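You operate a simulated robot arm through the tools that you are given. There is no shell and no other tool. Be economical: measure what you need, move in short steps, check, and stop when the job is done.

Carry out the task below with a simulated robot arm. There is one attempt and no reset: what you move stays moved.

TASK
Fetch the blue candle and stand it on top of the filter with the purple rings. Then fetch the cream wax pad and set it on the white plate.
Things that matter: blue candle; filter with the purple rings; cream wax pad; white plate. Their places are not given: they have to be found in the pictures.

It is judged by the outcome, as a careful person would: the job done as asked, and still so three seconds after it is handed in. It fails if anything else is knocked over, pushed out of place, dropped, spilled or broken.

THE ROBOT
A 6-joint arm with a two-finger parallel gripper, fixed in place. Base frame: the origin is at the foot of the arm, x ahead of it, y to its left, z up; the work surface is at about z = 0. Lengths are in m, angles in degrees, forces in N, time in s.
With the tool pointing down near the work surface it reaches from about 0.14 to 0.58 m from the base axis. Its first joint turns from -66.0 to 66.0 degrees. Payload 2.1 kg.
Tool frame: the origin (TCP) lies between the finger pads and is the grasp point; the fingertips stand 0.03 m ahead of it; z points along the fingers, y is the line along which they close. The gripper opens to 0.094 m. The fingers are 0.028 m wide and 0.01 m thick; the gripper's body (0.05 by 0.096 m) begins 0.055 m behind the TCP.
Orientation is that of the tool frame in the base frame, as [roll, pitch, yaw] about the fixed x, y, z axes, in that order (R = Rz(yaw) Ry(pitch) Rx(roll)). With the fingers straight down and closing along the base's y, the tool's x points along the base's -x, its y along +y and its z along -z.

THE INTERFACE
- The arm moves only by the tool send_rows. Its argument "motion" is a list of rows, each a list of 7 numbers: the shift along the base's x, y, z in m, then the turn, a rotation vector about the base's x, y, z in rad, then the opening in per cent of the stroke, from 0 (shut) to 100 (fully open). In form: [[tx, ty, tz, rx, ry, rz, gripper], ...]. A call has 1 to 8 rows; each row is the pose to reach, as a shift and turn from the pose commanded when the call began. A row lasts 0.2 s, in which the tool goes at most 0.05 m and 8.6 degrees; a call with a longer step from one row to the next is refused whole, and so is a gripper value outside its range. A pose out of reach is approached as far as the arm can. The call stops where the force on the tool passes 40 N (or 10 N more than at its start, if that is more) or the arm is blocked; 0.2 s more then pass. The fingers move at their own pace (about 0.072 m/s each) and stop on an object; they squeeze with about 41 N. The grip force told is the motor's: it shows also when the fingers shut on nothing. Time passes only in rows, and 0.2 s behind the last, so rows that repeat a pose let the fingers close. It gives the time, the measured TCP pose, the force on the tool (base axes), the opening and the grip force at its end, in the units of the frame above (readings bear some noise).
- Cameras (640 x 400 px; columns grow to the right, rows downward): "scene" is fixed at [0.0533, -0.3702, 0.4832]; the picture's right is [0.81, -0.58, 0.00], its down [-0.34, -0.47, -0.81] and it looks along [0.47, 0.66, -0.58] (base axes); focal length 214 px, centre (320, 200). "wrist" rides on the gripper at [-0.037, 0, -0.058] in the tool frame; the picture's right is [0.00, -1.00, 0.00], its down [0.97, 0.00, -0.24] and it looks along [0.24, 0.00, 0.97] (tool axes); focal length 218 px, centre (320, 200).
- grab_frame(camera): a new picture of that camera. No time passes.
- pixel_to_xyz(camera, pixels): for up to 12 pixels [column, row] of the newest picture of that camera ("zoom" is the newest enlarged one), the place [x, y, z] in the base frame of the surface seen there, good to about 0.002 m. No time passes.
- close_up(camera, box): a new picture of the part [left, top, right, bottom] of that camera's present view, enlarged. No time passes.
- finish_job(): hands the job in; it is judged then, once.

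Work in short steps. Measure before you move; look again where a grasp or a placing could have gone wrong, and mend it. You have 80 turns and 54 pictures in all, the two below and enlarged ones among them. Open the gripper and draw the arm clear of the work before you hand the job in, unless the task says otherwise; then end with one line.

The tools are called after "Call:" by a JSON object that holds its "api" and its "payload". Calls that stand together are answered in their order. send_rows: Moves the arm, as the interface text tells. Its arguments: {"type":"object","properties":{"motion":{"type":"array"}},"required":["motion"]} The other tools are called the same way: grab_frame (camera) takes a picture; pixel_to_xyz (camera, pixels) gives the place of the surface under pixels of a picture; close_up (camera, box) takes an enlarged picture of a part of a camera's view; finish_job () hands the job in.

At the start:

```text
time_s: 0.0
tool_pos: [0.2448, -0.1257, 0.3787]
orientation: [180.0, 0.0, 180.0]
wrist_force: [-0.4, -0.2, -1.1]
grip_width: 0.094
grip_force: 0.0
```

scene: 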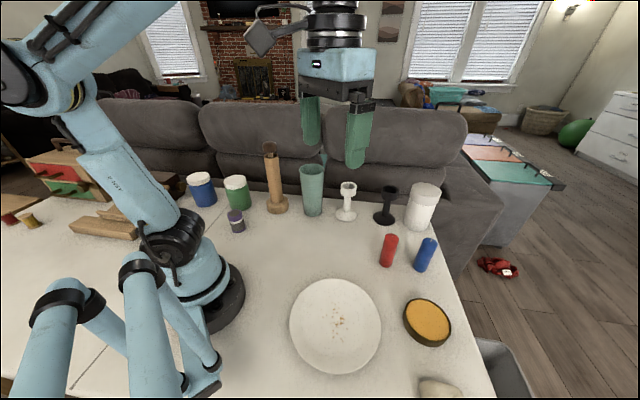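
wrist: 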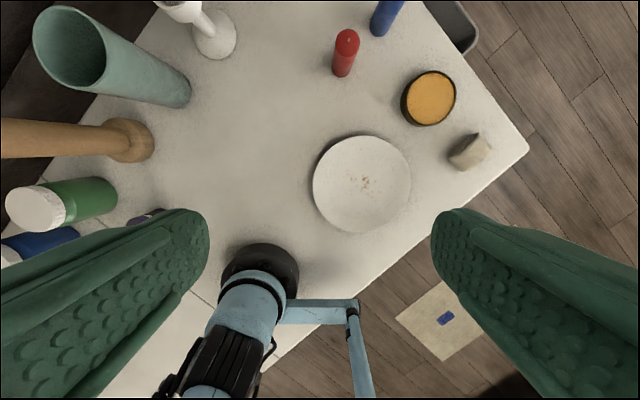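

The scene shows a blue candle near (425,255), a cream object near (440,388), a plate at (335,325), and several jars. I'll zoom in to identify the filter with the purple rings.

Call:
{"api": "close_up", "payload": {"camera": "scene", "box": [170, 130, 330, 240]}}

Call:
{"api": "close_up", "payload": {"camera": "scene", "box": [320, 160, 500, 400]}}

Call:
{"api": "close_up", "payload": {"camera": "wrist", "box": [280, 0, 560, 240]}}

```text
3.64 times, centred on (250, 185) of scene
```

zoom: 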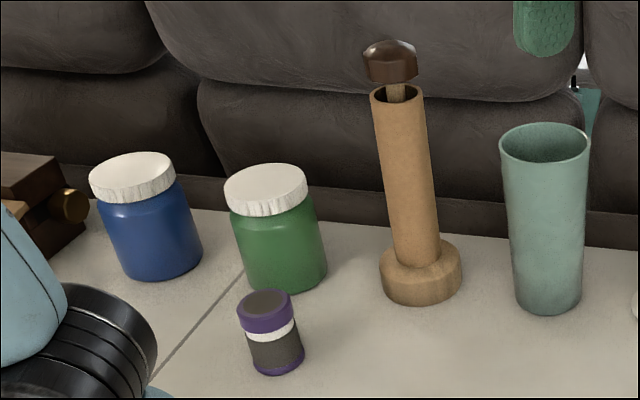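

```text
1.67 times, centred on (410, 280) of scene
```

zoom: 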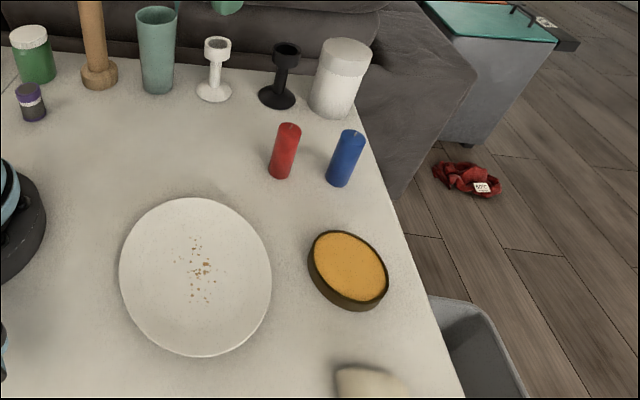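

```text
1.67 times, centred on (420, 120) of wrist
```

zoom: 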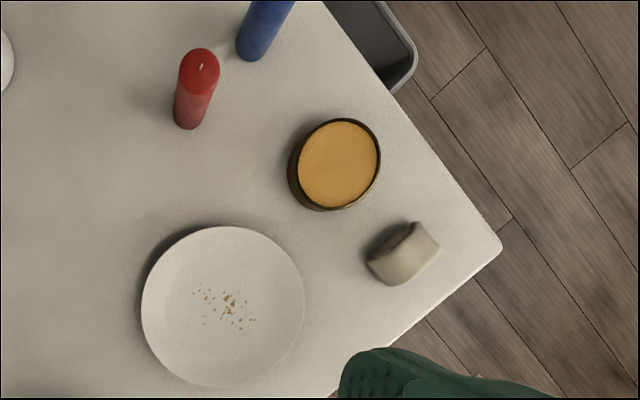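

The purple-ringed filter is at about (237,221), and the cream pad is near wrist pixel (468,152). Next I measure all the items.

Call:
{"api": "grab_frame", "payload": {"camera": "scene"}}

Call:
{"api": "grab_frame", "payload": {"camera": "wrist"}}

Call:
{"api": "pixel_to_xyz", "payload": {"camera": "scene", "pixels": [[430, 240], [427, 240], [425, 255], [420, 268], [418, 258], [432, 258], [390, 238], [386, 262], [335, 325], [291, 325], [379, 325], [428, 322]]}}

Call:
{"api": "pixel_to_xyz", "payload": {"camera": "wrist", "pixels": [[452, 153], [462, 135], [478, 135], [488, 146], [470, 152], [478, 166], [460, 168], [466, 160], [475, 150], [362, 183], [362, 140], [362, 228]]}}

Call:
{"api": "close_up", "payload": {"camera": "scene", "box": [205, 195, 269, 235]}}

Call:
{"api": "close_up", "payload": {"camera": "wrist", "box": [436, 125, 500, 180]}}

```text
48 pictures are left
```

scene: 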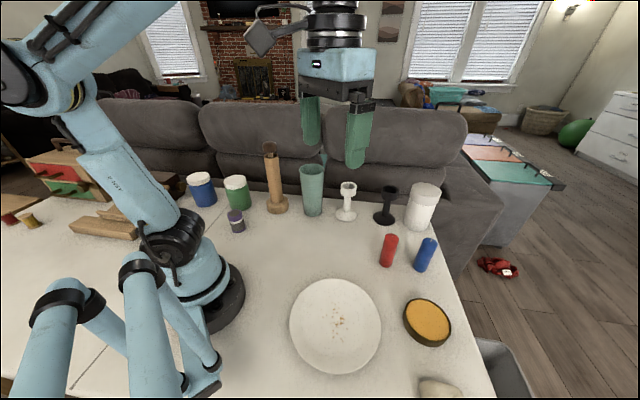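

```text
47 pictures are left
```

wrist: 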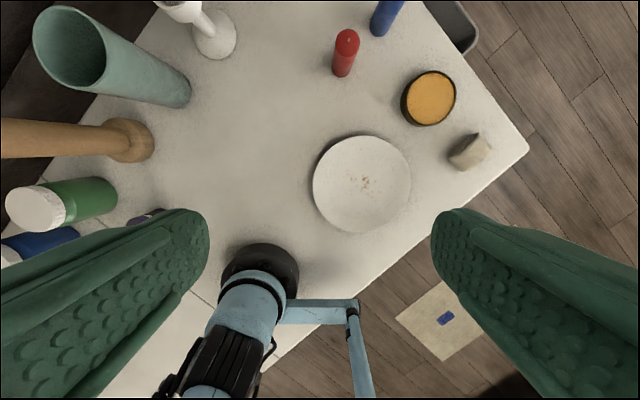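

```text
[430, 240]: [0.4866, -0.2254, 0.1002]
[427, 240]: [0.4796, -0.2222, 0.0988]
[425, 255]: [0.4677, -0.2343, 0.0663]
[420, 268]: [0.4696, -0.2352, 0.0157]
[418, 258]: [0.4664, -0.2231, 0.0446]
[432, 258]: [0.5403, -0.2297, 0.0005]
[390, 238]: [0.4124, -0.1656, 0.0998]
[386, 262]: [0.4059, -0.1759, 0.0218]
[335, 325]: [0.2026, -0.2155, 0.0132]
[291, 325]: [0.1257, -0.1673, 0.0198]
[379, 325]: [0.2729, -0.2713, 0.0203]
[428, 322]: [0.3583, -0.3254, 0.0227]
```

```text
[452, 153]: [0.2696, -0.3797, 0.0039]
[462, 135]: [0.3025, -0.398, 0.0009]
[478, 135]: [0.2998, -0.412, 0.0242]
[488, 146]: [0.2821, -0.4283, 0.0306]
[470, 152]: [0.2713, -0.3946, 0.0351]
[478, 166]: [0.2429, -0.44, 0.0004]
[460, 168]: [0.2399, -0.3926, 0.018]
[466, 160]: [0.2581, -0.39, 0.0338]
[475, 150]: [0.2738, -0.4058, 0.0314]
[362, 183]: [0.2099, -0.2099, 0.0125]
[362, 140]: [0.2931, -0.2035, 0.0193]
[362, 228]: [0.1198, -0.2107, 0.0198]
```

```text
10.00 times, centred on (237, 215) of scene
```

zoom: 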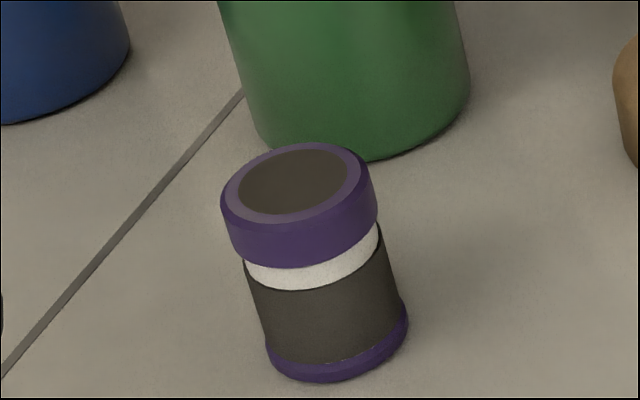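

```text
7.27 times, centred on (468, 152) of wrist
```

zoom: 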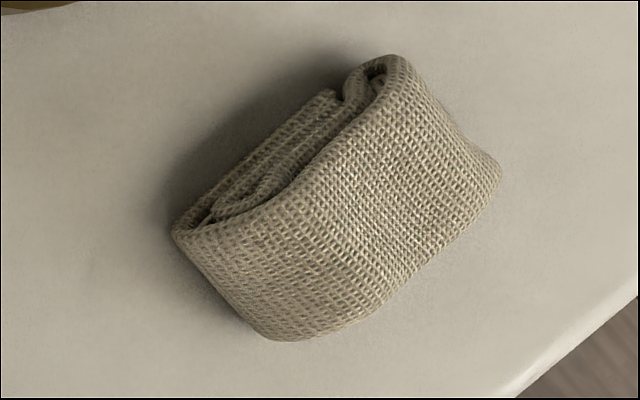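

The cream object looks like a folded woven cloth. Before I take it as the pad, I check the left end of the table and the orange disc for a better candidate.

Call:
{"api": "close_up", "payload": {"camera": "scene", "box": [0, 140, 180, 260]}}

Call:
{"api": "close_up", "payload": {"camera": "scene", "box": [390, 285, 470, 400]}}

Call:
{"api": "close_up", "payload": {"camera": "scene", "box": [221, 205, 253, 237]}}

Call:
{"api": "pixel_to_xyz", "payload": {"camera": "scene", "pixels": [[234, 213], [229, 214], [241, 212], [235, 210], [233, 216], [237, 224], [240, 231], [234, 232], [235, 198], [243, 200], [277, 205], [290, 215]]}}

```text
3.33 times, centred on (90, 200) of scene
```

zoom: 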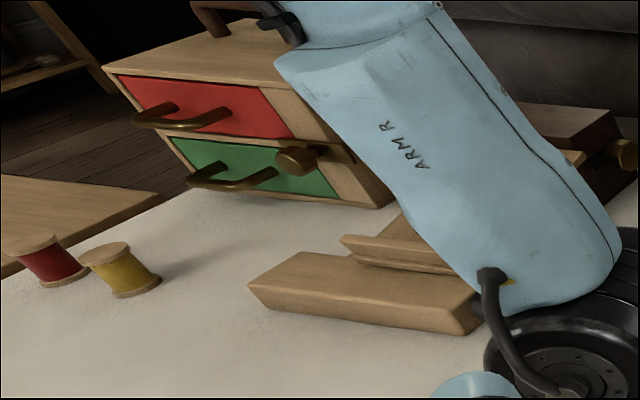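

```text
3.48 times, centred on (430, 342) of scene
```

zoom: 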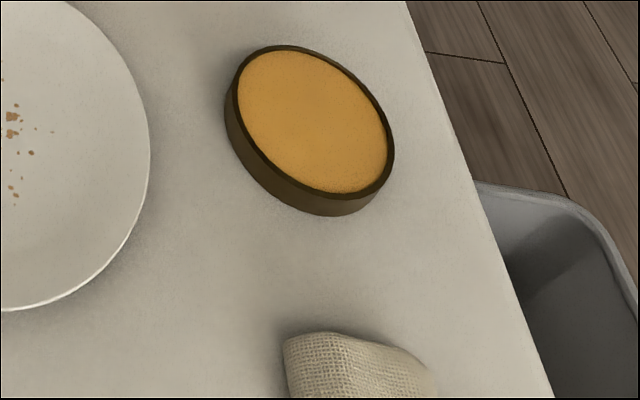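

```text
12.50 times, centred on (237, 221) of scene
```

zoom: 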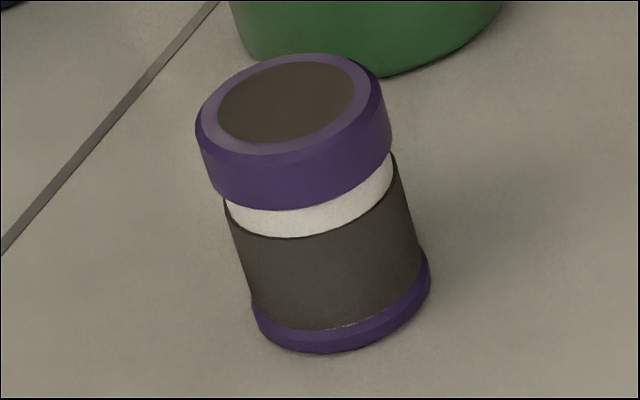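

```text
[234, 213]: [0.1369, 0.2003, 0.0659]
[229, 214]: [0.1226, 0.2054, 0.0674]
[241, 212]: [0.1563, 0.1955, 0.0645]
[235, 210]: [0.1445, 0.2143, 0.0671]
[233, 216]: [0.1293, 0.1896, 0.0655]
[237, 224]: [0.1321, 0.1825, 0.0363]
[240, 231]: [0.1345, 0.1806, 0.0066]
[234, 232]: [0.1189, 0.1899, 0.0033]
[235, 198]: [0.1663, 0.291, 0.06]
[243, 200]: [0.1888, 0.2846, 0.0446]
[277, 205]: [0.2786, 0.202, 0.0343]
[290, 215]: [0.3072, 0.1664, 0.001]
```

Nothing else is a better fit, so the cream cloth pad is the target. The filter's top is at about (0.139, 0.202, 0.067), and the candle is at about (0.478,-0.223) with its top at 0.10. I move above the candle for a closer look.

Call:
{"api": "send_rows", "payload": {"motion": [[0.04, -0.016, -0.02, 0, 0, 0, 100], [0.08, -0.033, -0.04, 0, 0, 0, 90], [0.12, -0.05, -0.06, 0, 0, 0, 80], [0.155, -0.066, -0.08, 0, 0, 0, 70], [0.19, -0.082, -0.1, 0, 0, 0, 65], [0.22, -0.095, -0.12, 0, 0, 0, 65], [0.233, -0.097, -0.139, 0, 0, 0, 65], [0.233, -0.097, -0.139, 0, 0, 0, 65]]}}

Call:
{"api": "grab_frame", "payload": {"camera": "wrist"}}

```text
time_s: 1.8
tool_pos: [0.476, -0.2255, 0.2376]
orientation: [180.0, 0.1, -180.0]
wrist_force: [0.4, -0.5, 0.0]
grip_width: 0.0614
grip_force: 0.1
```

```text
41 pictures are left
```

wrist: 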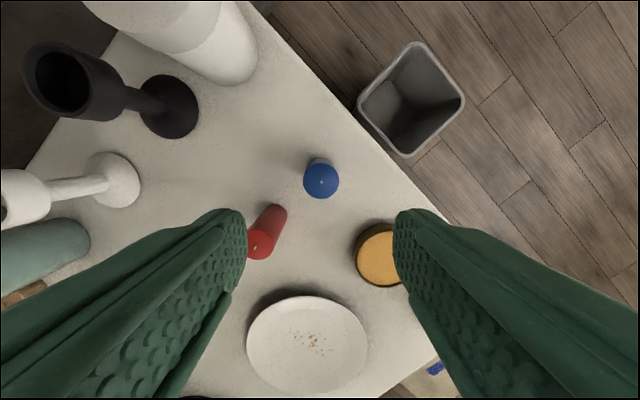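

Call:
{"api": "pixel_to_xyz", "payload": {"camera": "wrist", "pixels": [[321, 182], [305, 182], [337, 182], [321, 196], [321, 168], [258, 245], [260, 257], [375, 258], [356, 262], [377, 228], [240, 75], [257, 50]]}}

Call:
{"api": "pixel_to_xyz", "payload": {"camera": "scene", "pixels": [[269, 143], [275, 160], [310, 165], [312, 175], [235, 178], [200, 175], [348, 186], [388, 190], [425, 186]]}}

```text
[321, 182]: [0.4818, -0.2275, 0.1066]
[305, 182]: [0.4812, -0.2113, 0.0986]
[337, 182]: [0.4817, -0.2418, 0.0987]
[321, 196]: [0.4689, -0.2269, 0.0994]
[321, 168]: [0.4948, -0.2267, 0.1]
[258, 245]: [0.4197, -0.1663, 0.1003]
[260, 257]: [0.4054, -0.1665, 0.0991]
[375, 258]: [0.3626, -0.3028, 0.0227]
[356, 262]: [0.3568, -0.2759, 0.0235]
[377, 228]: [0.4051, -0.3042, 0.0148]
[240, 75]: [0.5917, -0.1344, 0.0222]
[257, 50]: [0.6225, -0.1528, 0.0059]
```

```text
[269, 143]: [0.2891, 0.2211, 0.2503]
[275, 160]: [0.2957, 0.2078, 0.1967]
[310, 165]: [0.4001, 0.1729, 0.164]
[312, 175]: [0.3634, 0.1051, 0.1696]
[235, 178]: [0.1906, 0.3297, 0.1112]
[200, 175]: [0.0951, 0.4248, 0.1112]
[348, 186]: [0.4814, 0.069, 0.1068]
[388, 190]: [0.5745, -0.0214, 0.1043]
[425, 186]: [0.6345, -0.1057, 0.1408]
```

The candle's centre is (0.482,-0.227), it's about 0.031 across and 0.106 tall. I descend to z=0.065 and close on it.

Call:
{"api": "send_rows", "payload": {"motion": [[0.006, -0.001, -0.04, 0, 0, 0, 65], [0.006, -0.001, -0.08, 0, 0, 0, 65], [0.006, -0.001, -0.12, 0, 0, 0, 65], [0.006, -0.001, -0.15, 0, 0, 0, 65], [0.006, -0.001, -0.172, 0, 0, 0, 65], [0.006, -0.001, -0.172, 0, 0, 0, 65]]}}

Call:
{"api": "grab_frame", "payload": {"camera": "wrist"}}

```text
time_s: 3.2
tool_pos: [0.4824, -0.2227, 0.0672]
orientation: [180.0, 0.0, 180.0]
wrist_force: [-0.1, 0.0, -0.5]
grip_width: 0.0612
grip_force: 0.1
```

```text
40 pictures are left
```

wrist: 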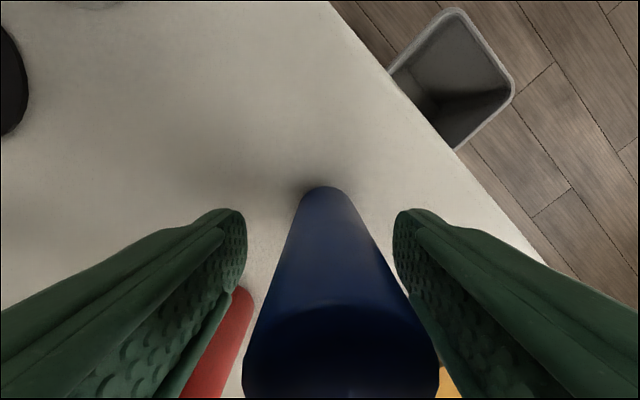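

The candle sits a few mm right of centre, so I shift y by -0.003 and close.

Call:
{"api": "send_rows", "payload": {"motion": [[0, -0.003, -0.001, 0, 0, 0, 65], [0, -0.003, -0.001, 0, 0, 0, 40], [0, -0.003, -0.001, 0, 0, 0, 20], [0, -0.003, -0.001, 0, 0, 0, 10], [0, -0.003, -0.001, 0, 0, 0, 10]]}}

```text
time_s: 4.4
tool_pos: [0.4839, -0.2265, 0.0659]
orientation: [-180.0, 0.0, -180.0]
wrist_force: [-0.3, 0.3, 0.7]
grip_width: 0.0332
grip_force: 41.4
```

Grip confirmed (0.033 m, 41 N). I lift straight up.

Call:
{"api": "send_rows", "payload": {"motion": [[0, 0, 0.03, 0, 0, 0, 10], [0, 0, 0.07, 0, 0, 0, 10], [0, 0, 0.11, 0, 0, 0, 10], [0, 0, 0.15, 0, 0, 0, 10], [-0.03, 0.015, 0.17, 0, 0, 0, 10], [-0.07, 0.03, 0.18, 0, 0, 0, 10], [-0.11, 0.045, 0.18, 0, 0, 0, 10], [-0.15, 0.065, 0.18, 0, 0, 0, 10]]}}

Call:
{"api": "grab_frame", "payload": {"camera": "scene"}}

```text
time_s: 6.2
tool_pos: [0.3324, -0.1597, 0.2454]
orientation: [-180.0, 0.0, 180.0]
wrist_force: [-1.3, 0.0, -0.7]
grip_width: 0.0321
grip_force: 41.4
```

```text
39 pictures are left
```

scene: 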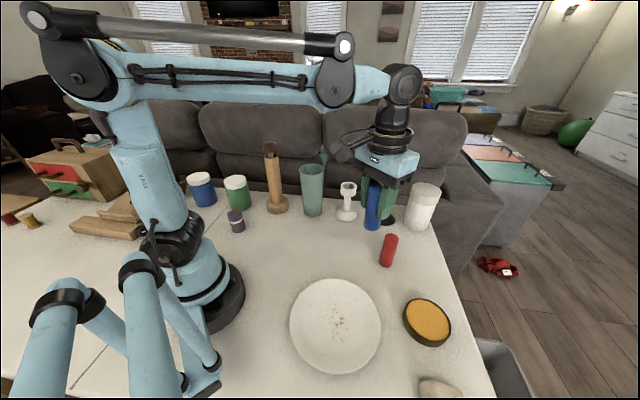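

The candle is held upright. I swing it around at a short radius towards the filter.

Call:
{"api": "send_rows", "payload": {"motion": [[-0.035, 0.03, 0.01, 0, 0, 0, 10], [-0.065, 0.065, 0.02, 0, 0, 0, 10], [-0.09, 0.105, 0.02, 0, 0, 0, 10], [-0.11, 0.145, 0.02, 0, 0, 0, 10], [-0.125, 0.185, 0.02, 0, 0, 0, 10], [-0.135, 0.225, 0.02, 0, 0, 0, 10], [-0.145, 0.265, 0.02, 0, 0, 0, 10], [-0.16, 0.3, 0.02, 0, 0, 0, 10]]}}

Call:
{"api": "send_rows", "payload": {"motion": [[-0.018, 0.03, 0, 0, 0, 0, 10], [-0.035, 0.06, 0, 0, 0, 0, 10], [-0.035, 0.063, -0.02, 0, 0, 0, 10], [-0.035, 0.063, -0.05, 0, 0, 0, 10], [-0.035, 0.063, -0.08, 0, 0, 0, 10], [-0.035, 0.063, -0.09, 0, 0, 0, 10]]}}

Call:
{"api": "grab_frame", "payload": {"camera": "scene"}}

Call:
{"api": "grab_frame", "payload": {"camera": "wrist"}}

```text
time_s: 8.0
tool_pos: [0.172, 0.1382, 0.2634]
orientation: [-180.0, -0.1, 180.0]
wrist_force: [-0.2, -0.2, -0.6]
grip_width: 0.032
grip_force: 40.6
```

```text
time_s: 9.4
tool_pos: [0.1367, 0.1998, 0.1737]
orientation: [180.0, 0.0, 180.0]
wrist_force: [0.8, -0.1, -0.7]
grip_width: 0.0322
grip_force: 40.8
```

```text
38 pictures are left
```

scene: 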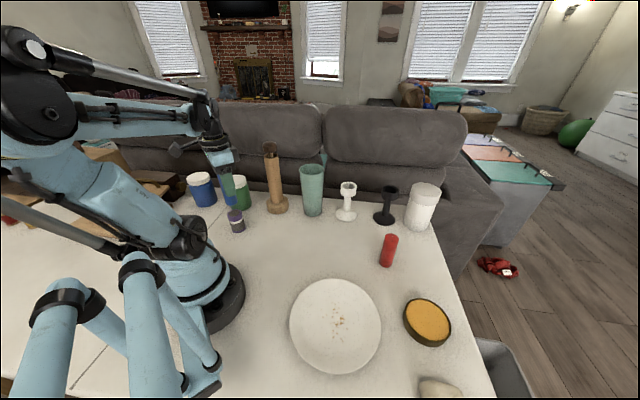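

```text
37 pictures are left
```

wrist: 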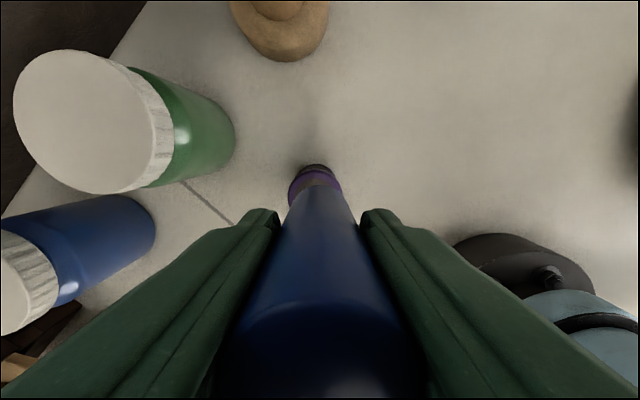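

The candle is above the filter. I zoom in to check alignment and measure.

Call:
{"api": "close_up", "payload": {"camera": "wrist", "box": [270, 140, 370, 210]}}

Call:
{"api": "close_up", "payload": {"camera": "scene", "box": [205, 155, 269, 235]}}

Call:
{"api": "pixel_to_xyz", "payload": {"camera": "wrist", "pixels": [[290, 190], [295, 176], [316, 170], [316, 166], [337, 176], [341, 190], [316, 182], [302, 195], [316, 192], [330, 195]]}}

```text
5.71 times, centred on (320, 175) of wrist
```

zoom: 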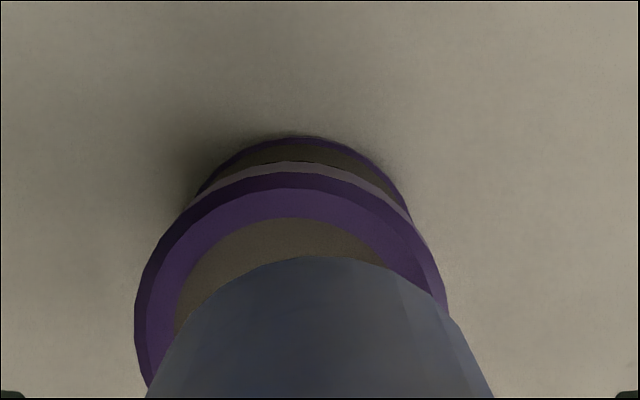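

```text
5.00 times, centred on (237, 195) of scene
```

zoom: 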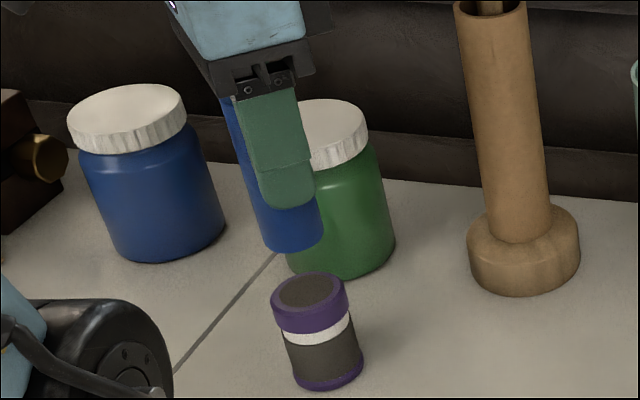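

```text
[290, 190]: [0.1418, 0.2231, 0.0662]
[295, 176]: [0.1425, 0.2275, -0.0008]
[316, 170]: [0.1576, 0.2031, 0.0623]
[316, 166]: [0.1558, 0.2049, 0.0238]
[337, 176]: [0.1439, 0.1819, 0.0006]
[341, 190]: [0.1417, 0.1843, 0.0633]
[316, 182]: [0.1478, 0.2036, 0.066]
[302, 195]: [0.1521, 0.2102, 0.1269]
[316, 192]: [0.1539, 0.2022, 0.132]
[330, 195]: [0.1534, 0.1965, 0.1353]
```

The filter's centre is about (0.139, 0.203). I need about +0.001 in x and +0.002 in y, and a drop of about 0.043. I descend to just above it first.

Call:
{"api": "send_rows", "payload": {"motion": [[0.001, 0.002, -0.015, 0, 0, 0, 10], [0.001, 0.002, -0.03, 0, 0, 0, 10], [0.001, 0.002, -0.036, 0, 0, 0, 10], [0.001, 0.002, -0.036, 0, 0, 0, 10]]}}

Call:
{"api": "close_up", "payload": {"camera": "scene", "box": [205, 175, 269, 239]}}

Call:
{"api": "close_up", "payload": {"camera": "wrist", "box": [270, 140, 370, 210]}}

```text
time_s: 10.4
tool_pos: [0.1387, 0.2037, 0.1371]
orientation: [179.9, 0.1, -180.0]
wrist_force: [0.2, 0.1, -0.4]
grip_width: 0.0321
grip_force: 40.5
```

```text
6.25 times, centred on (237, 207) of scene
```

zoom: 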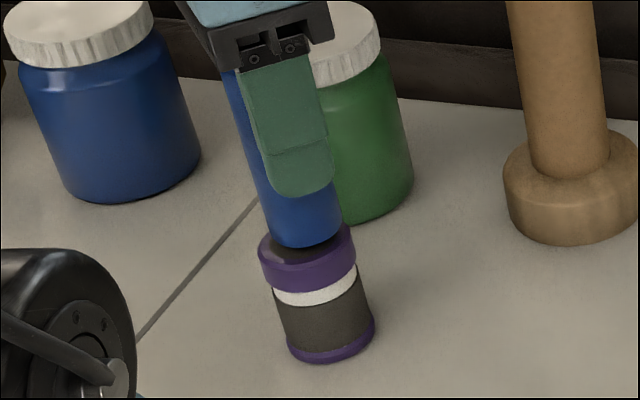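

```text
5.71 times, centred on (320, 175) of wrist
```

zoom: 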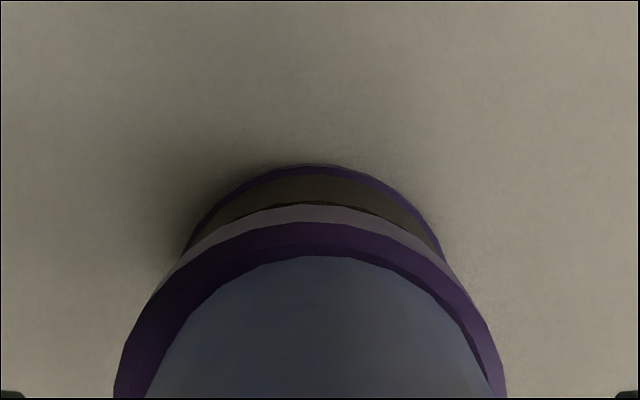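

The candle is slightly right of the filter's axis. I nudge y by +0.002 and lower in small steps until contact.

Call:
{"api": "send_rows", "payload": {"motion": [[-0.0005, 0.002, 0, 0, 0, 0, 10], [-0.0005, 0.002, -0.003, 0, 0, 0, 10], [-0.0005, 0.002, -0.005, 0, 0, 0, 10], [-0.0005, 0.002, -0.006, 0, 0, 0, 10], [-0.0005, 0.002, -0.006, 0, 0, 0, 10]]}}

Call:
{"api": "close_up", "payload": {"camera": "scene", "box": [213, 191, 261, 239]}}

```text
time_s: 11.6
tool_pos: [0.1382, 0.2069, 0.1327]
orientation: [180.0, 0.0, -180.0]
wrist_force: [1.3, -0.1, -0.3]
grip_width: 0.0321
grip_force: 41.6
```

```text
8.33 times, centred on (237, 215) of scene
```

zoom: 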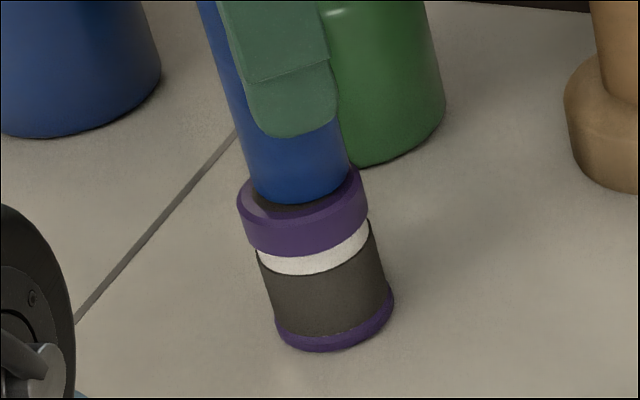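

Almost down, with the candle still slightly up and to the right of the ring's centre. I move x by -0.002 and lower a little more.

Call:
{"api": "send_rows", "payload": {"motion": [[-0.002, -0.0005, 0, 0, 0, 0, 10], [-0.002, -0.0005, -0.001, 0, 0, 0, 10], [-0.002, -0.0005, -0.002, 0, 0, 0, 10], [-0.002, -0.0005, -0.002, 0, 0, 0, 10]]}}

Call:
{"api": "close_up", "payload": {"camera": "scene", "box": [221, 195, 253, 227]}}

```text
time_s: 12.6
tool_pos: [0.1371, 0.2067, 0.1311]
orientation: [-180.0, -0.1, -180.0]
wrist_force: [-1.9, -1.1, 9.9]
grip_width: 0.0321
grip_force: 41.4
```

```text
12.50 times, centred on (237, 211) of scene
```

zoom: 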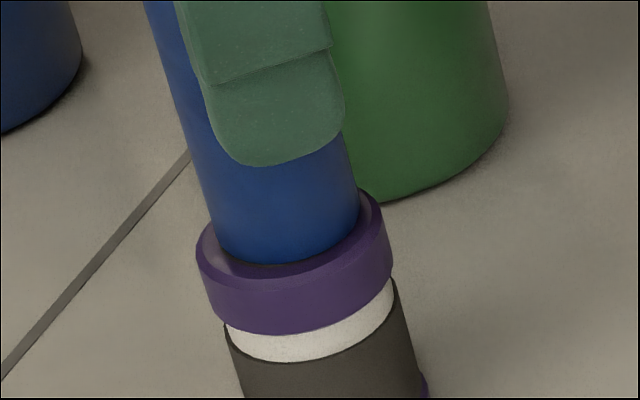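

Contact reads about 10 N and the candle rests within the ring. I open to release, then rise straight up.

Call:
{"api": "send_rows", "payload": {"motion": [[0, 0, 0, 0, 0, 0, 38], [0, 0, 0, 0, 0, 0, 45], [0, 0, 0, 0, 0, 0, 55], [0, 0, 0, 0, 0, 0, 60], [0, 0, 0, 0, 0, 0, 60]]}}

Call:
{"api": "close_up", "payload": {"camera": "scene", "box": [205, 165, 269, 239]}}

Call:
{"api": "grab_frame", "payload": {"camera": "wrist"}}

```text
time_s: 13.8
tool_pos: [0.1366, 0.2053, 0.1309]
orientation: [-179.9, 0.0, 180.0]
wrist_force: [1.0, -0.9, 0.5]
grip_width: 0.0565
grip_force: 0.1
```

```text
5.41 times, centred on (237, 202) of scene
```

zoom: 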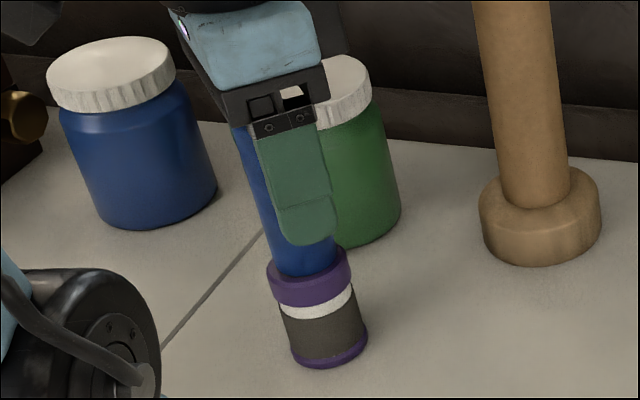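

```text
29 pictures are left
```

wrist: 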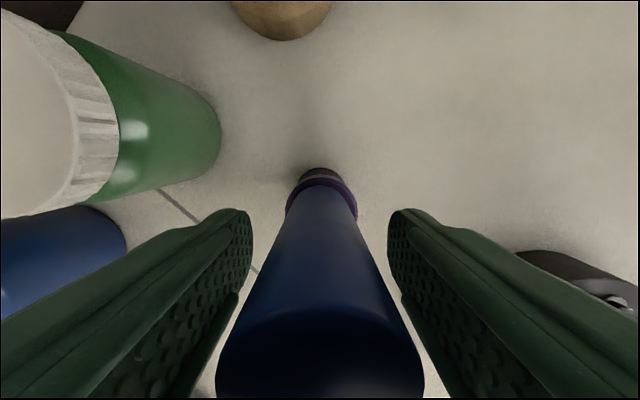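

The candle is standing free between the open fingers. I rise vertically, then swing back.

Call:
{"api": "send_rows", "payload": {"motion": [[0, 0, 0.02, 0, 0, 0, 60], [0, 0, 0.05, 0, 0, 0, 60], [0, 0, 0.09, 0, 0, 0, 60], [0, 0, 0.13, 0, 0, 0, 60], [0.01, -0.03, 0.15, 0, 0, 0, 60], [0.03, -0.07, 0.16, 0, 0, 0, 60], [0.05, -0.11, 0.16, 0, 0, 0, 60], [0.06, -0.15, 0.16, 0, 0, 0, 60]]}}

Call:
{"api": "send_rows", "payload": {"motion": [[0.01, -0.045, 0, 0, 0, 0, 80], [0.015, -0.09, 0, 0, 0, 0, 100], [0.02, -0.135, 0, 0, 0, 0, 100], [0.025, -0.18, 0, 0, 0, 0, 100], [0.03, -0.225, 0, 0, 0, 0, 100], [0.035, -0.27, 0, 0, 0, 0, 100], [0.04, -0.315, 0, 0, 0, 0, 100], [0.045, -0.36, 0, 0, 0, 0, 100]]}}

Call:
{"api": "send_rows", "payload": {"motion": [[0.01, -0.03, -0.02, 0, 0, 0, 100], [0.02, -0.06, -0.04, 0, 0, 0, 100], [0.025, -0.09, -0.06, 0, 0, 0, 100], [0.025, -0.1, -0.08, 0, 0, 0, 100], [0.025, -0.1, -0.08, 0, 0, 0, 100]]}}

Call:
{"api": "grab_frame", "payload": {"camera": "wrist"}}

Call:
{"api": "grab_frame", "payload": {"camera": "scene"}}

```text
time_s: 15.6
tool_pos: [0.1983, 0.0554, 0.2939]
orientation: [180.0, 0.0, -179.9]
wrist_force: [1.1, 0.2, 0.3]
grip_width: 0.0564
grip_force: 0.0
```

```text
time_s: 17.4
tool_pos: [0.2432, -0.3057, 0.2948]
orientation: [-180.0, -0.1, -179.9]
wrist_force: [-0.2, -0.1, -1.2]
grip_width: 0.0936
grip_force: 0.0
```

```text
time_s: 18.6
tool_pos: [0.2675, -0.4056, 0.2109]
orientation: [180.0, 0.0, 180.0]
wrist_force: [0.3, 1.2, 0.8]
grip_width: 0.0941
grip_force: 0.0
```

```text
28 pictures are left
```

wrist: 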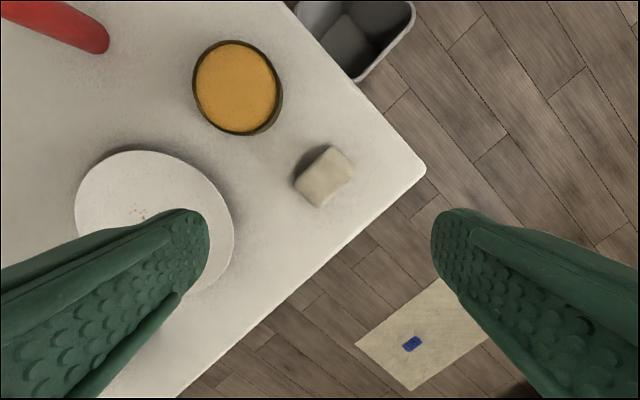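

```text
27 pictures are left
```

scene: 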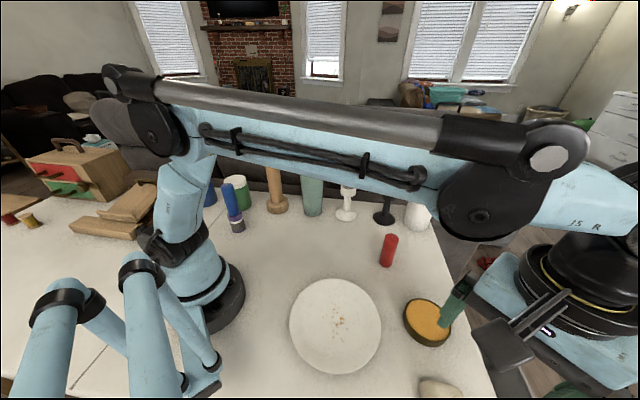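

The candle stands on the filter. Next I inspect the pad at wrist (325,177).

Call:
{"api": "close_up", "payload": {"camera": "wrist", "box": [277, 137, 373, 217]}}

Call:
{"api": "pixel_to_xyz", "payload": {"camera": "wrist", "pixels": [[325, 177], [300, 185], [318, 203], [351, 175], [332, 150], [312, 180], [340, 178], [325, 192], [328, 162], [400, 170], [350, 220], [300, 160]]}}

```text
5.00 times, centred on (325, 177) of wrist
```

zoom: 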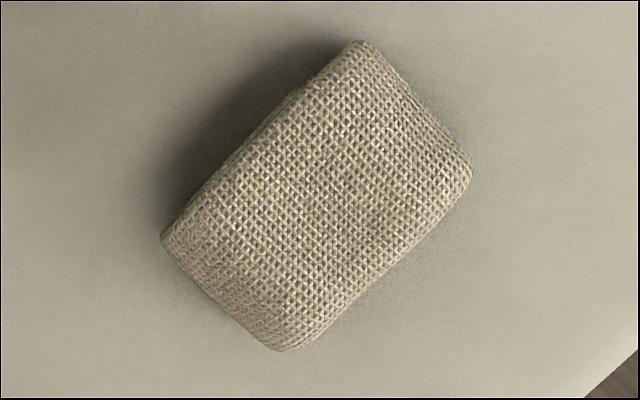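

```text
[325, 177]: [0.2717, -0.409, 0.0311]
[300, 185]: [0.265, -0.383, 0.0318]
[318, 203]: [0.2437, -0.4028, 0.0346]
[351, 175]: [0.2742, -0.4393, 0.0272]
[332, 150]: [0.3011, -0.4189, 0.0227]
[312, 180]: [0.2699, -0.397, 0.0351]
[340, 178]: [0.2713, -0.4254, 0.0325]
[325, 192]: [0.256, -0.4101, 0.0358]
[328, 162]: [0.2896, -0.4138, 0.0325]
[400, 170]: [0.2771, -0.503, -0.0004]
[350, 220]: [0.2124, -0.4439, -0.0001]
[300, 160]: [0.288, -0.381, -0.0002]
```

The pad is about 0.030 × 0.047 × 0.035, centred at (0.271,-0.411), with its short side along (0.77,0.64). I turn the tool by -50° about z, lower partway and check.

Call:
{"api": "send_rows", "payload": {"motion": [[0.004, -0.006, -0.01, 0, 0, -0.145, 90], [0.004, -0.006, -0.03, 0, 0, -0.29, 80], [0.004, -0.006, -0.05, 0, 0, -0.435, 70], [0.004, -0.006, -0.07, 0, 0, -0.58, 70], [0.004, -0.006, -0.09, 0, 0, -0.725, 70], [0.004, -0.006, -0.1, 0, 0, -0.87, 70], [0.004, -0.006, -0.1, 0, 0, -0.87, 70]]}}

Call:
{"api": "grab_frame", "payload": {"camera": "wrist"}}

```text
time_s: 20.2
tool_pos: [0.2712, -0.4089, 0.1101]
orientation: [180.0, 0.0, 130.0]
wrist_force: [0.8, 0.2, 0.0]
grip_width: 0.0662
grip_force: 0.1
```

```text
25 pictures are left
```

wrist: 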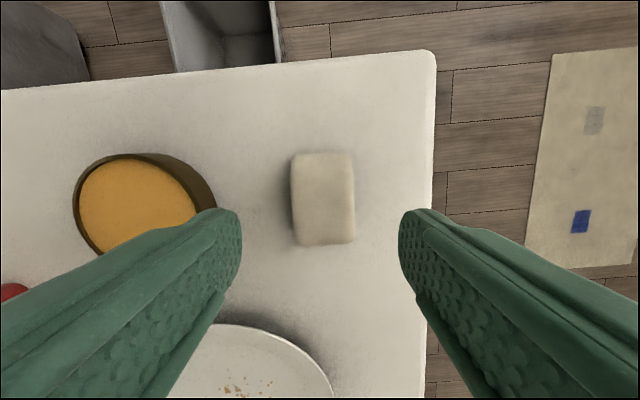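

Alignment is good, with the pad centred at column 323. I descend and close.

Call:
{"api": "send_rows", "payload": {"motion": [[0, 0, -0.03, 0, 0, 0, 70], [0, 0, -0.055, 0, 0, 0, 70], [0, 0, -0.073, 0, 0, 0, 70], [0, 0, -0.073, 0, 0, 0, 50], [0, 0, -0.073, 0, 0, 0, 30], [0, 0, -0.073, 0, 0, 0, 15], [0, 0, -0.073, 0, 0, 0, 10], [0, 0, -0.073, 0, 0, 0, 10]]}}

Call:
{"api": "grab_frame", "payload": {"camera": "wrist"}}

```text
time_s: 22.0
tool_pos: [0.273, -0.4094, 0.038]
orientation: [-180.0, 0.1, 130.1]
wrist_force: [-1.1, -0.4, 0.3]
grip_width: 0.0452
grip_force: 41.2
```

```text
24 pictures are left
```

wrist: 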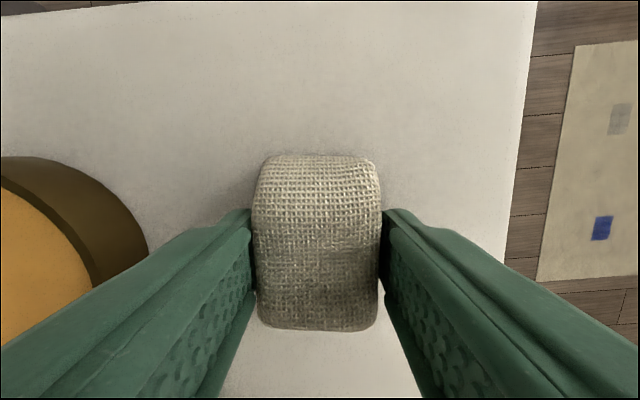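

Gripped at 0.045 m. I lift 0.08 and carry it over the plate's centre (0.207,-0.212).

Call:
{"api": "send_rows", "payload": {"motion": [[0, 0, 0.03, 0, 0, 0, 10], [0, 0, 0.07, 0, 0, 0, 10], [-0.012, 0.035, 0.08, 0, 0, 0, 10], [-0.024, 0.075, 0.08, 0, 0, 0, 10], [-0.037, 0.115, 0.08, 0, 0, 0, 10], [-0.05, 0.155, 0.08, 0, 0, 0, 10], [-0.064, 0.195, 0.08, 0, 0, 0, 10], [-0.064, 0.199, 0.08, 0, 0, 0, 10]]}}

Call:
{"api": "grab_frame", "payload": {"camera": "wrist"}}

Call:
{"api": "grab_frame", "payload": {"camera": "scene"}}

```text
time_s: 23.8
tool_pos: [0.2074, -0.2091, 0.1198]
orientation: [179.9, -0.1, 130.1]
wrist_force: [-0.2, 1.2, -0.9]
grip_width: 0.0447
grip_force: 41.2
```

```text
23 pictures are left
```

wrist: 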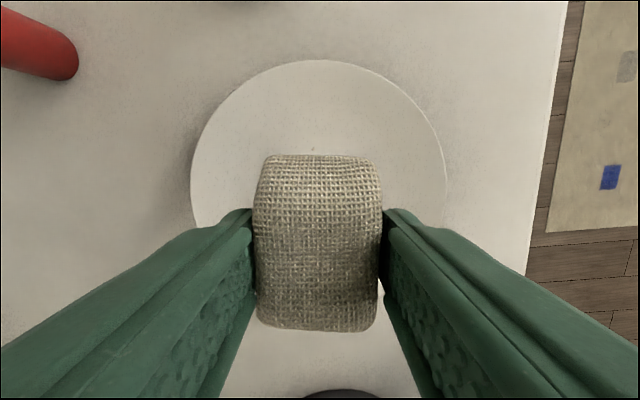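

```text
22 pictures are left
```

scene: 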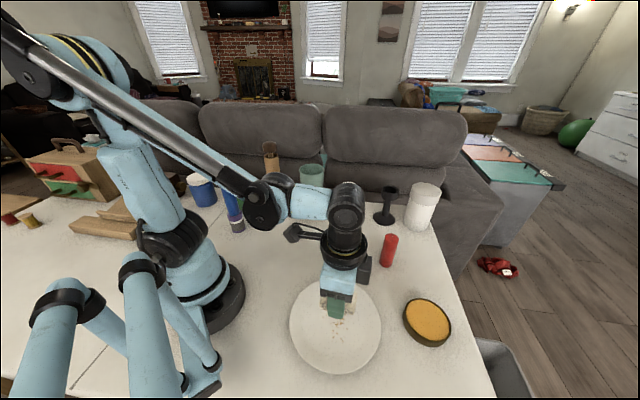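

The pad is over the plate. I lower it to about 0.053.

Call:
{"api": "send_rows", "payload": {"motion": [[0, 0, -0.03, 0, 0, 0, 10], [0, 0, -0.055, 0, 0, 0, 10], [0, 0, -0.062, 0, 0, 0, 10], [0, 0, -0.065, 0, 0, 0, 10], [0, 0, -0.065, 0, 0, 0, 10]]}}

Call:
{"api": "close_up", "payload": {"camera": "scene", "box": [285, 270, 385, 380]}}

```text
time_s: 25.0
tool_pos: [0.2074, -0.2115, 0.0545]
orientation: [179.9, 0.0, 130.2]
wrist_force: [0.4, -0.2, 0.5]
grip_width: 0.0447
grip_force: 40.7
```

```text
3.64 times, centred on (335, 325) of scene
```

zoom: 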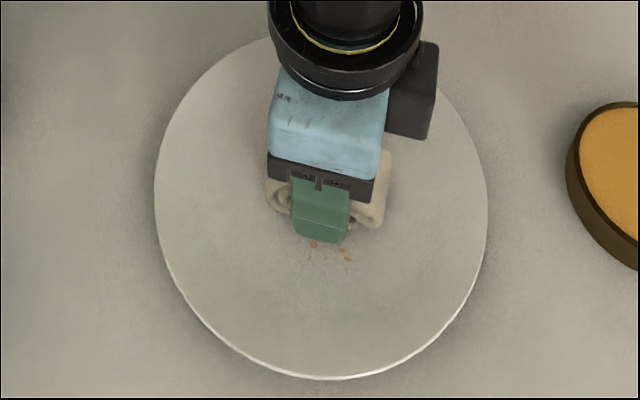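

No contact yet. I lower in 1 mm steps.

Call:
{"api": "send_rows", "payload": {"motion": [[0, 0, -0.001, 0, 0, 0, 10], [0, 0, -0.002, 0, 0, 0, 10], [0, 0, -0.002, 0, 0, 0, 10]]}}

```text
time_s: 25.8
tool_pos: [0.2059, -0.2111, 0.0515]
orientation: [179.9, -0.1, 130.2]
wrist_force: [-0.4, 0.1, -0.5]
grip_width: 0.0448
grip_force: 41.2
```

Call:
{"api": "send_rows", "payload": {"motion": [[0, 0, -0.001, 0, 0, 0, 10], [0, 0, -0.002, 0, 0, 0, 10], [0, 0, -0.002, 0, 0, 0, 10]]}}

```text
time_s: 26.6
tool_pos: [0.2071, -0.2112, 0.0484]
orientation: [-180.0, 0.0, 130.1]
wrist_force: [-1.0, 0.2, -1.0]
grip_width: 0.0448
grip_force: 41.0
```

Call:
{"api": "send_rows", "payload": {"motion": [[0, 0, -0.001, 0, 0, 0, 10], [0, 0, -0.002, 0, 0, 0, 10], [0, 0, -0.002, 0, 0, 0, 10]]}}

Call:
{"api": "close_up", "payload": {"camera": "scene", "box": [305, 295, 365, 345]}}

Call:
{"api": "pixel_to_xyz", "payload": {"camera": "zoom", "pixels": [[200, 350], [320, 380], [450, 350], [400, 300], [250, 230]]}}

```text
time_s: 27.1
tool_pos: [0.2077, -0.2111, 0.0485]
orientation: [180.0, -0.1, 130.1]
wrist_force: [-1.6, 1.1, 19.0]
grip_width: 0.0446
grip_force: 40.5
stopped in row 2: the force on the tool passed its limit (the readings are from after the stop); the commanded pose is now the measured one
```

```text
8.00 times, centred on (335, 320) of scene
```

zoom: 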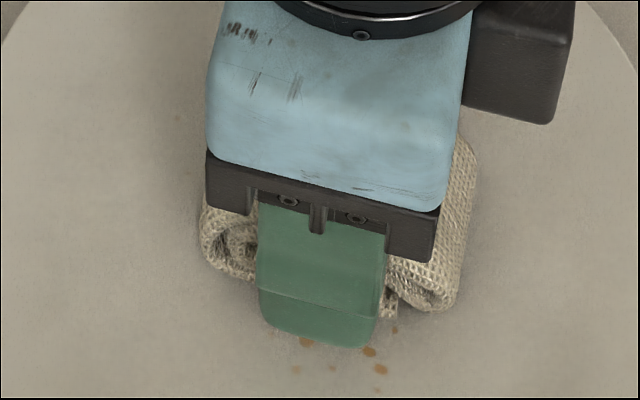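

```text
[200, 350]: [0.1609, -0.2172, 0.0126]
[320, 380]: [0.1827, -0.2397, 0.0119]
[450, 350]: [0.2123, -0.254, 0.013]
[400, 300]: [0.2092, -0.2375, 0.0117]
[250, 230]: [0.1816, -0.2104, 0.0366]
```

Contact is made and the pad is on the plate. I release it and then rise.

Call:
{"api": "send_rows", "payload": {"motion": [[0, 0, 0, 0, 0, 0, 50], [0, 0, 0, 0, 0, 0, 60], [0, 0, 0, 0, 0, 0, 70], [0, 0, 0, 0, 0, 0, 70], [0, 0, 0.02, 0, 0, 0, 70], [0, 0, 0.06, 0, 0, 0, 70], [0, 0, 0.1, 0, 0, 0, 70], [0, 0, 0.14, 0, 0, 0, 70]]}}

Call:
{"api": "send_rows", "payload": {"motion": [[0.02, 0.02, 0.03, 0, 0, 0, 70], [0.03, 0.06, 0.06, 0, 0, 0, 70], [0.04, 0.1, 0.09, 0, 0, 0, 70], [0.04, 0.13, 0.12, 0, 0, 0, 70], [0.04, 0.15, 0.13, 0, 0, 0, 70], [0.04, 0.15, 0.13, 0, 0, 0, 70]]}}

Call:
{"api": "grab_frame", "payload": {"camera": "scene"}}

Call:
{"api": "close_up", "payload": {"camera": "scene", "box": [195, 165, 275, 240]}}

```text
time_s: 28.9
tool_pos: [0.204, -0.2135, 0.188]
orientation: [-180.0, -0.1, 130.2]
wrist_force: [0.3, 0.4, 0.1]
grip_width: 0.066
grip_force: 0.2
```

```text
refused: row 2 steps farther than a row can; nothing moved
```

```text
19 pictures are left
```

scene: 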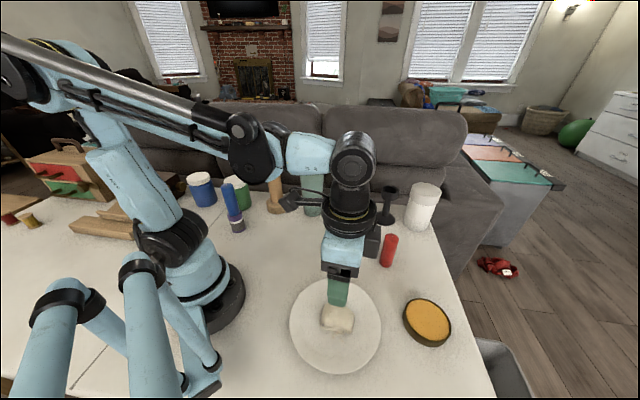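

```text
5.33 times, centred on (235, 202) of scene
```

zoom: 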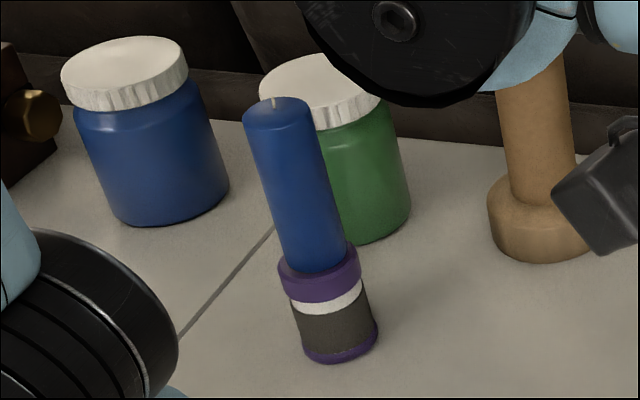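

The candle stands upright and the pad lies on the plate. I raise the arm clear and take a last look.

Call:
{"api": "send_rows", "payload": {"motion": [[0, 0, 0.04, 0, 0, 0, 70], [0, 0, 0.08, 0, 0, 0, 70], [0.02, 0.02, 0.11, 0, 0, 0, 70], [0.03, 0.05, 0.13, 0, 0, 0, 70], [0.03, 0.05, 0.13, 0, 0, 0, 70]]}}

Call:
{"api": "grab_frame", "payload": {"camera": "scene"}}

```text
time_s: 30.1
tool_pos: [0.2333, -0.1598, 0.3174]
orientation: [-180.0, -0.1, 130.2]
wrist_force: [-0.9, -0.4, 0.3]
grip_width: 0.0658
grip_force: 0.0
```

```text
17 pictures are left
```

scene: 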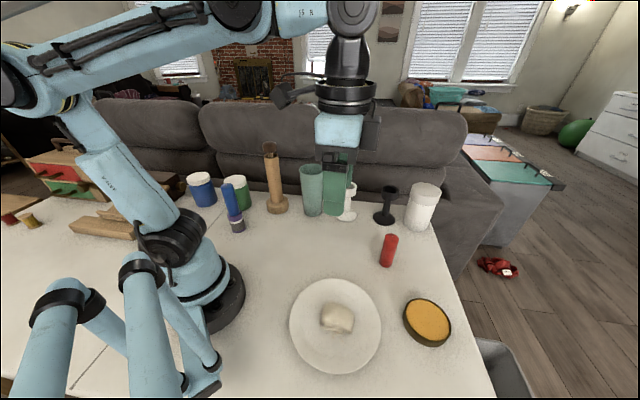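

Both placements hold, nothing else has moved, and the arm is clear with the gripper open, so I hand the job in.

Call:
{"api": "finish_job", "payload": {}}

```text
The job is handed in.
```

The blue candle stands on the filter with the purple rings, and the cream pad, which I took to be the folded cream cloth, lies on the white plate.
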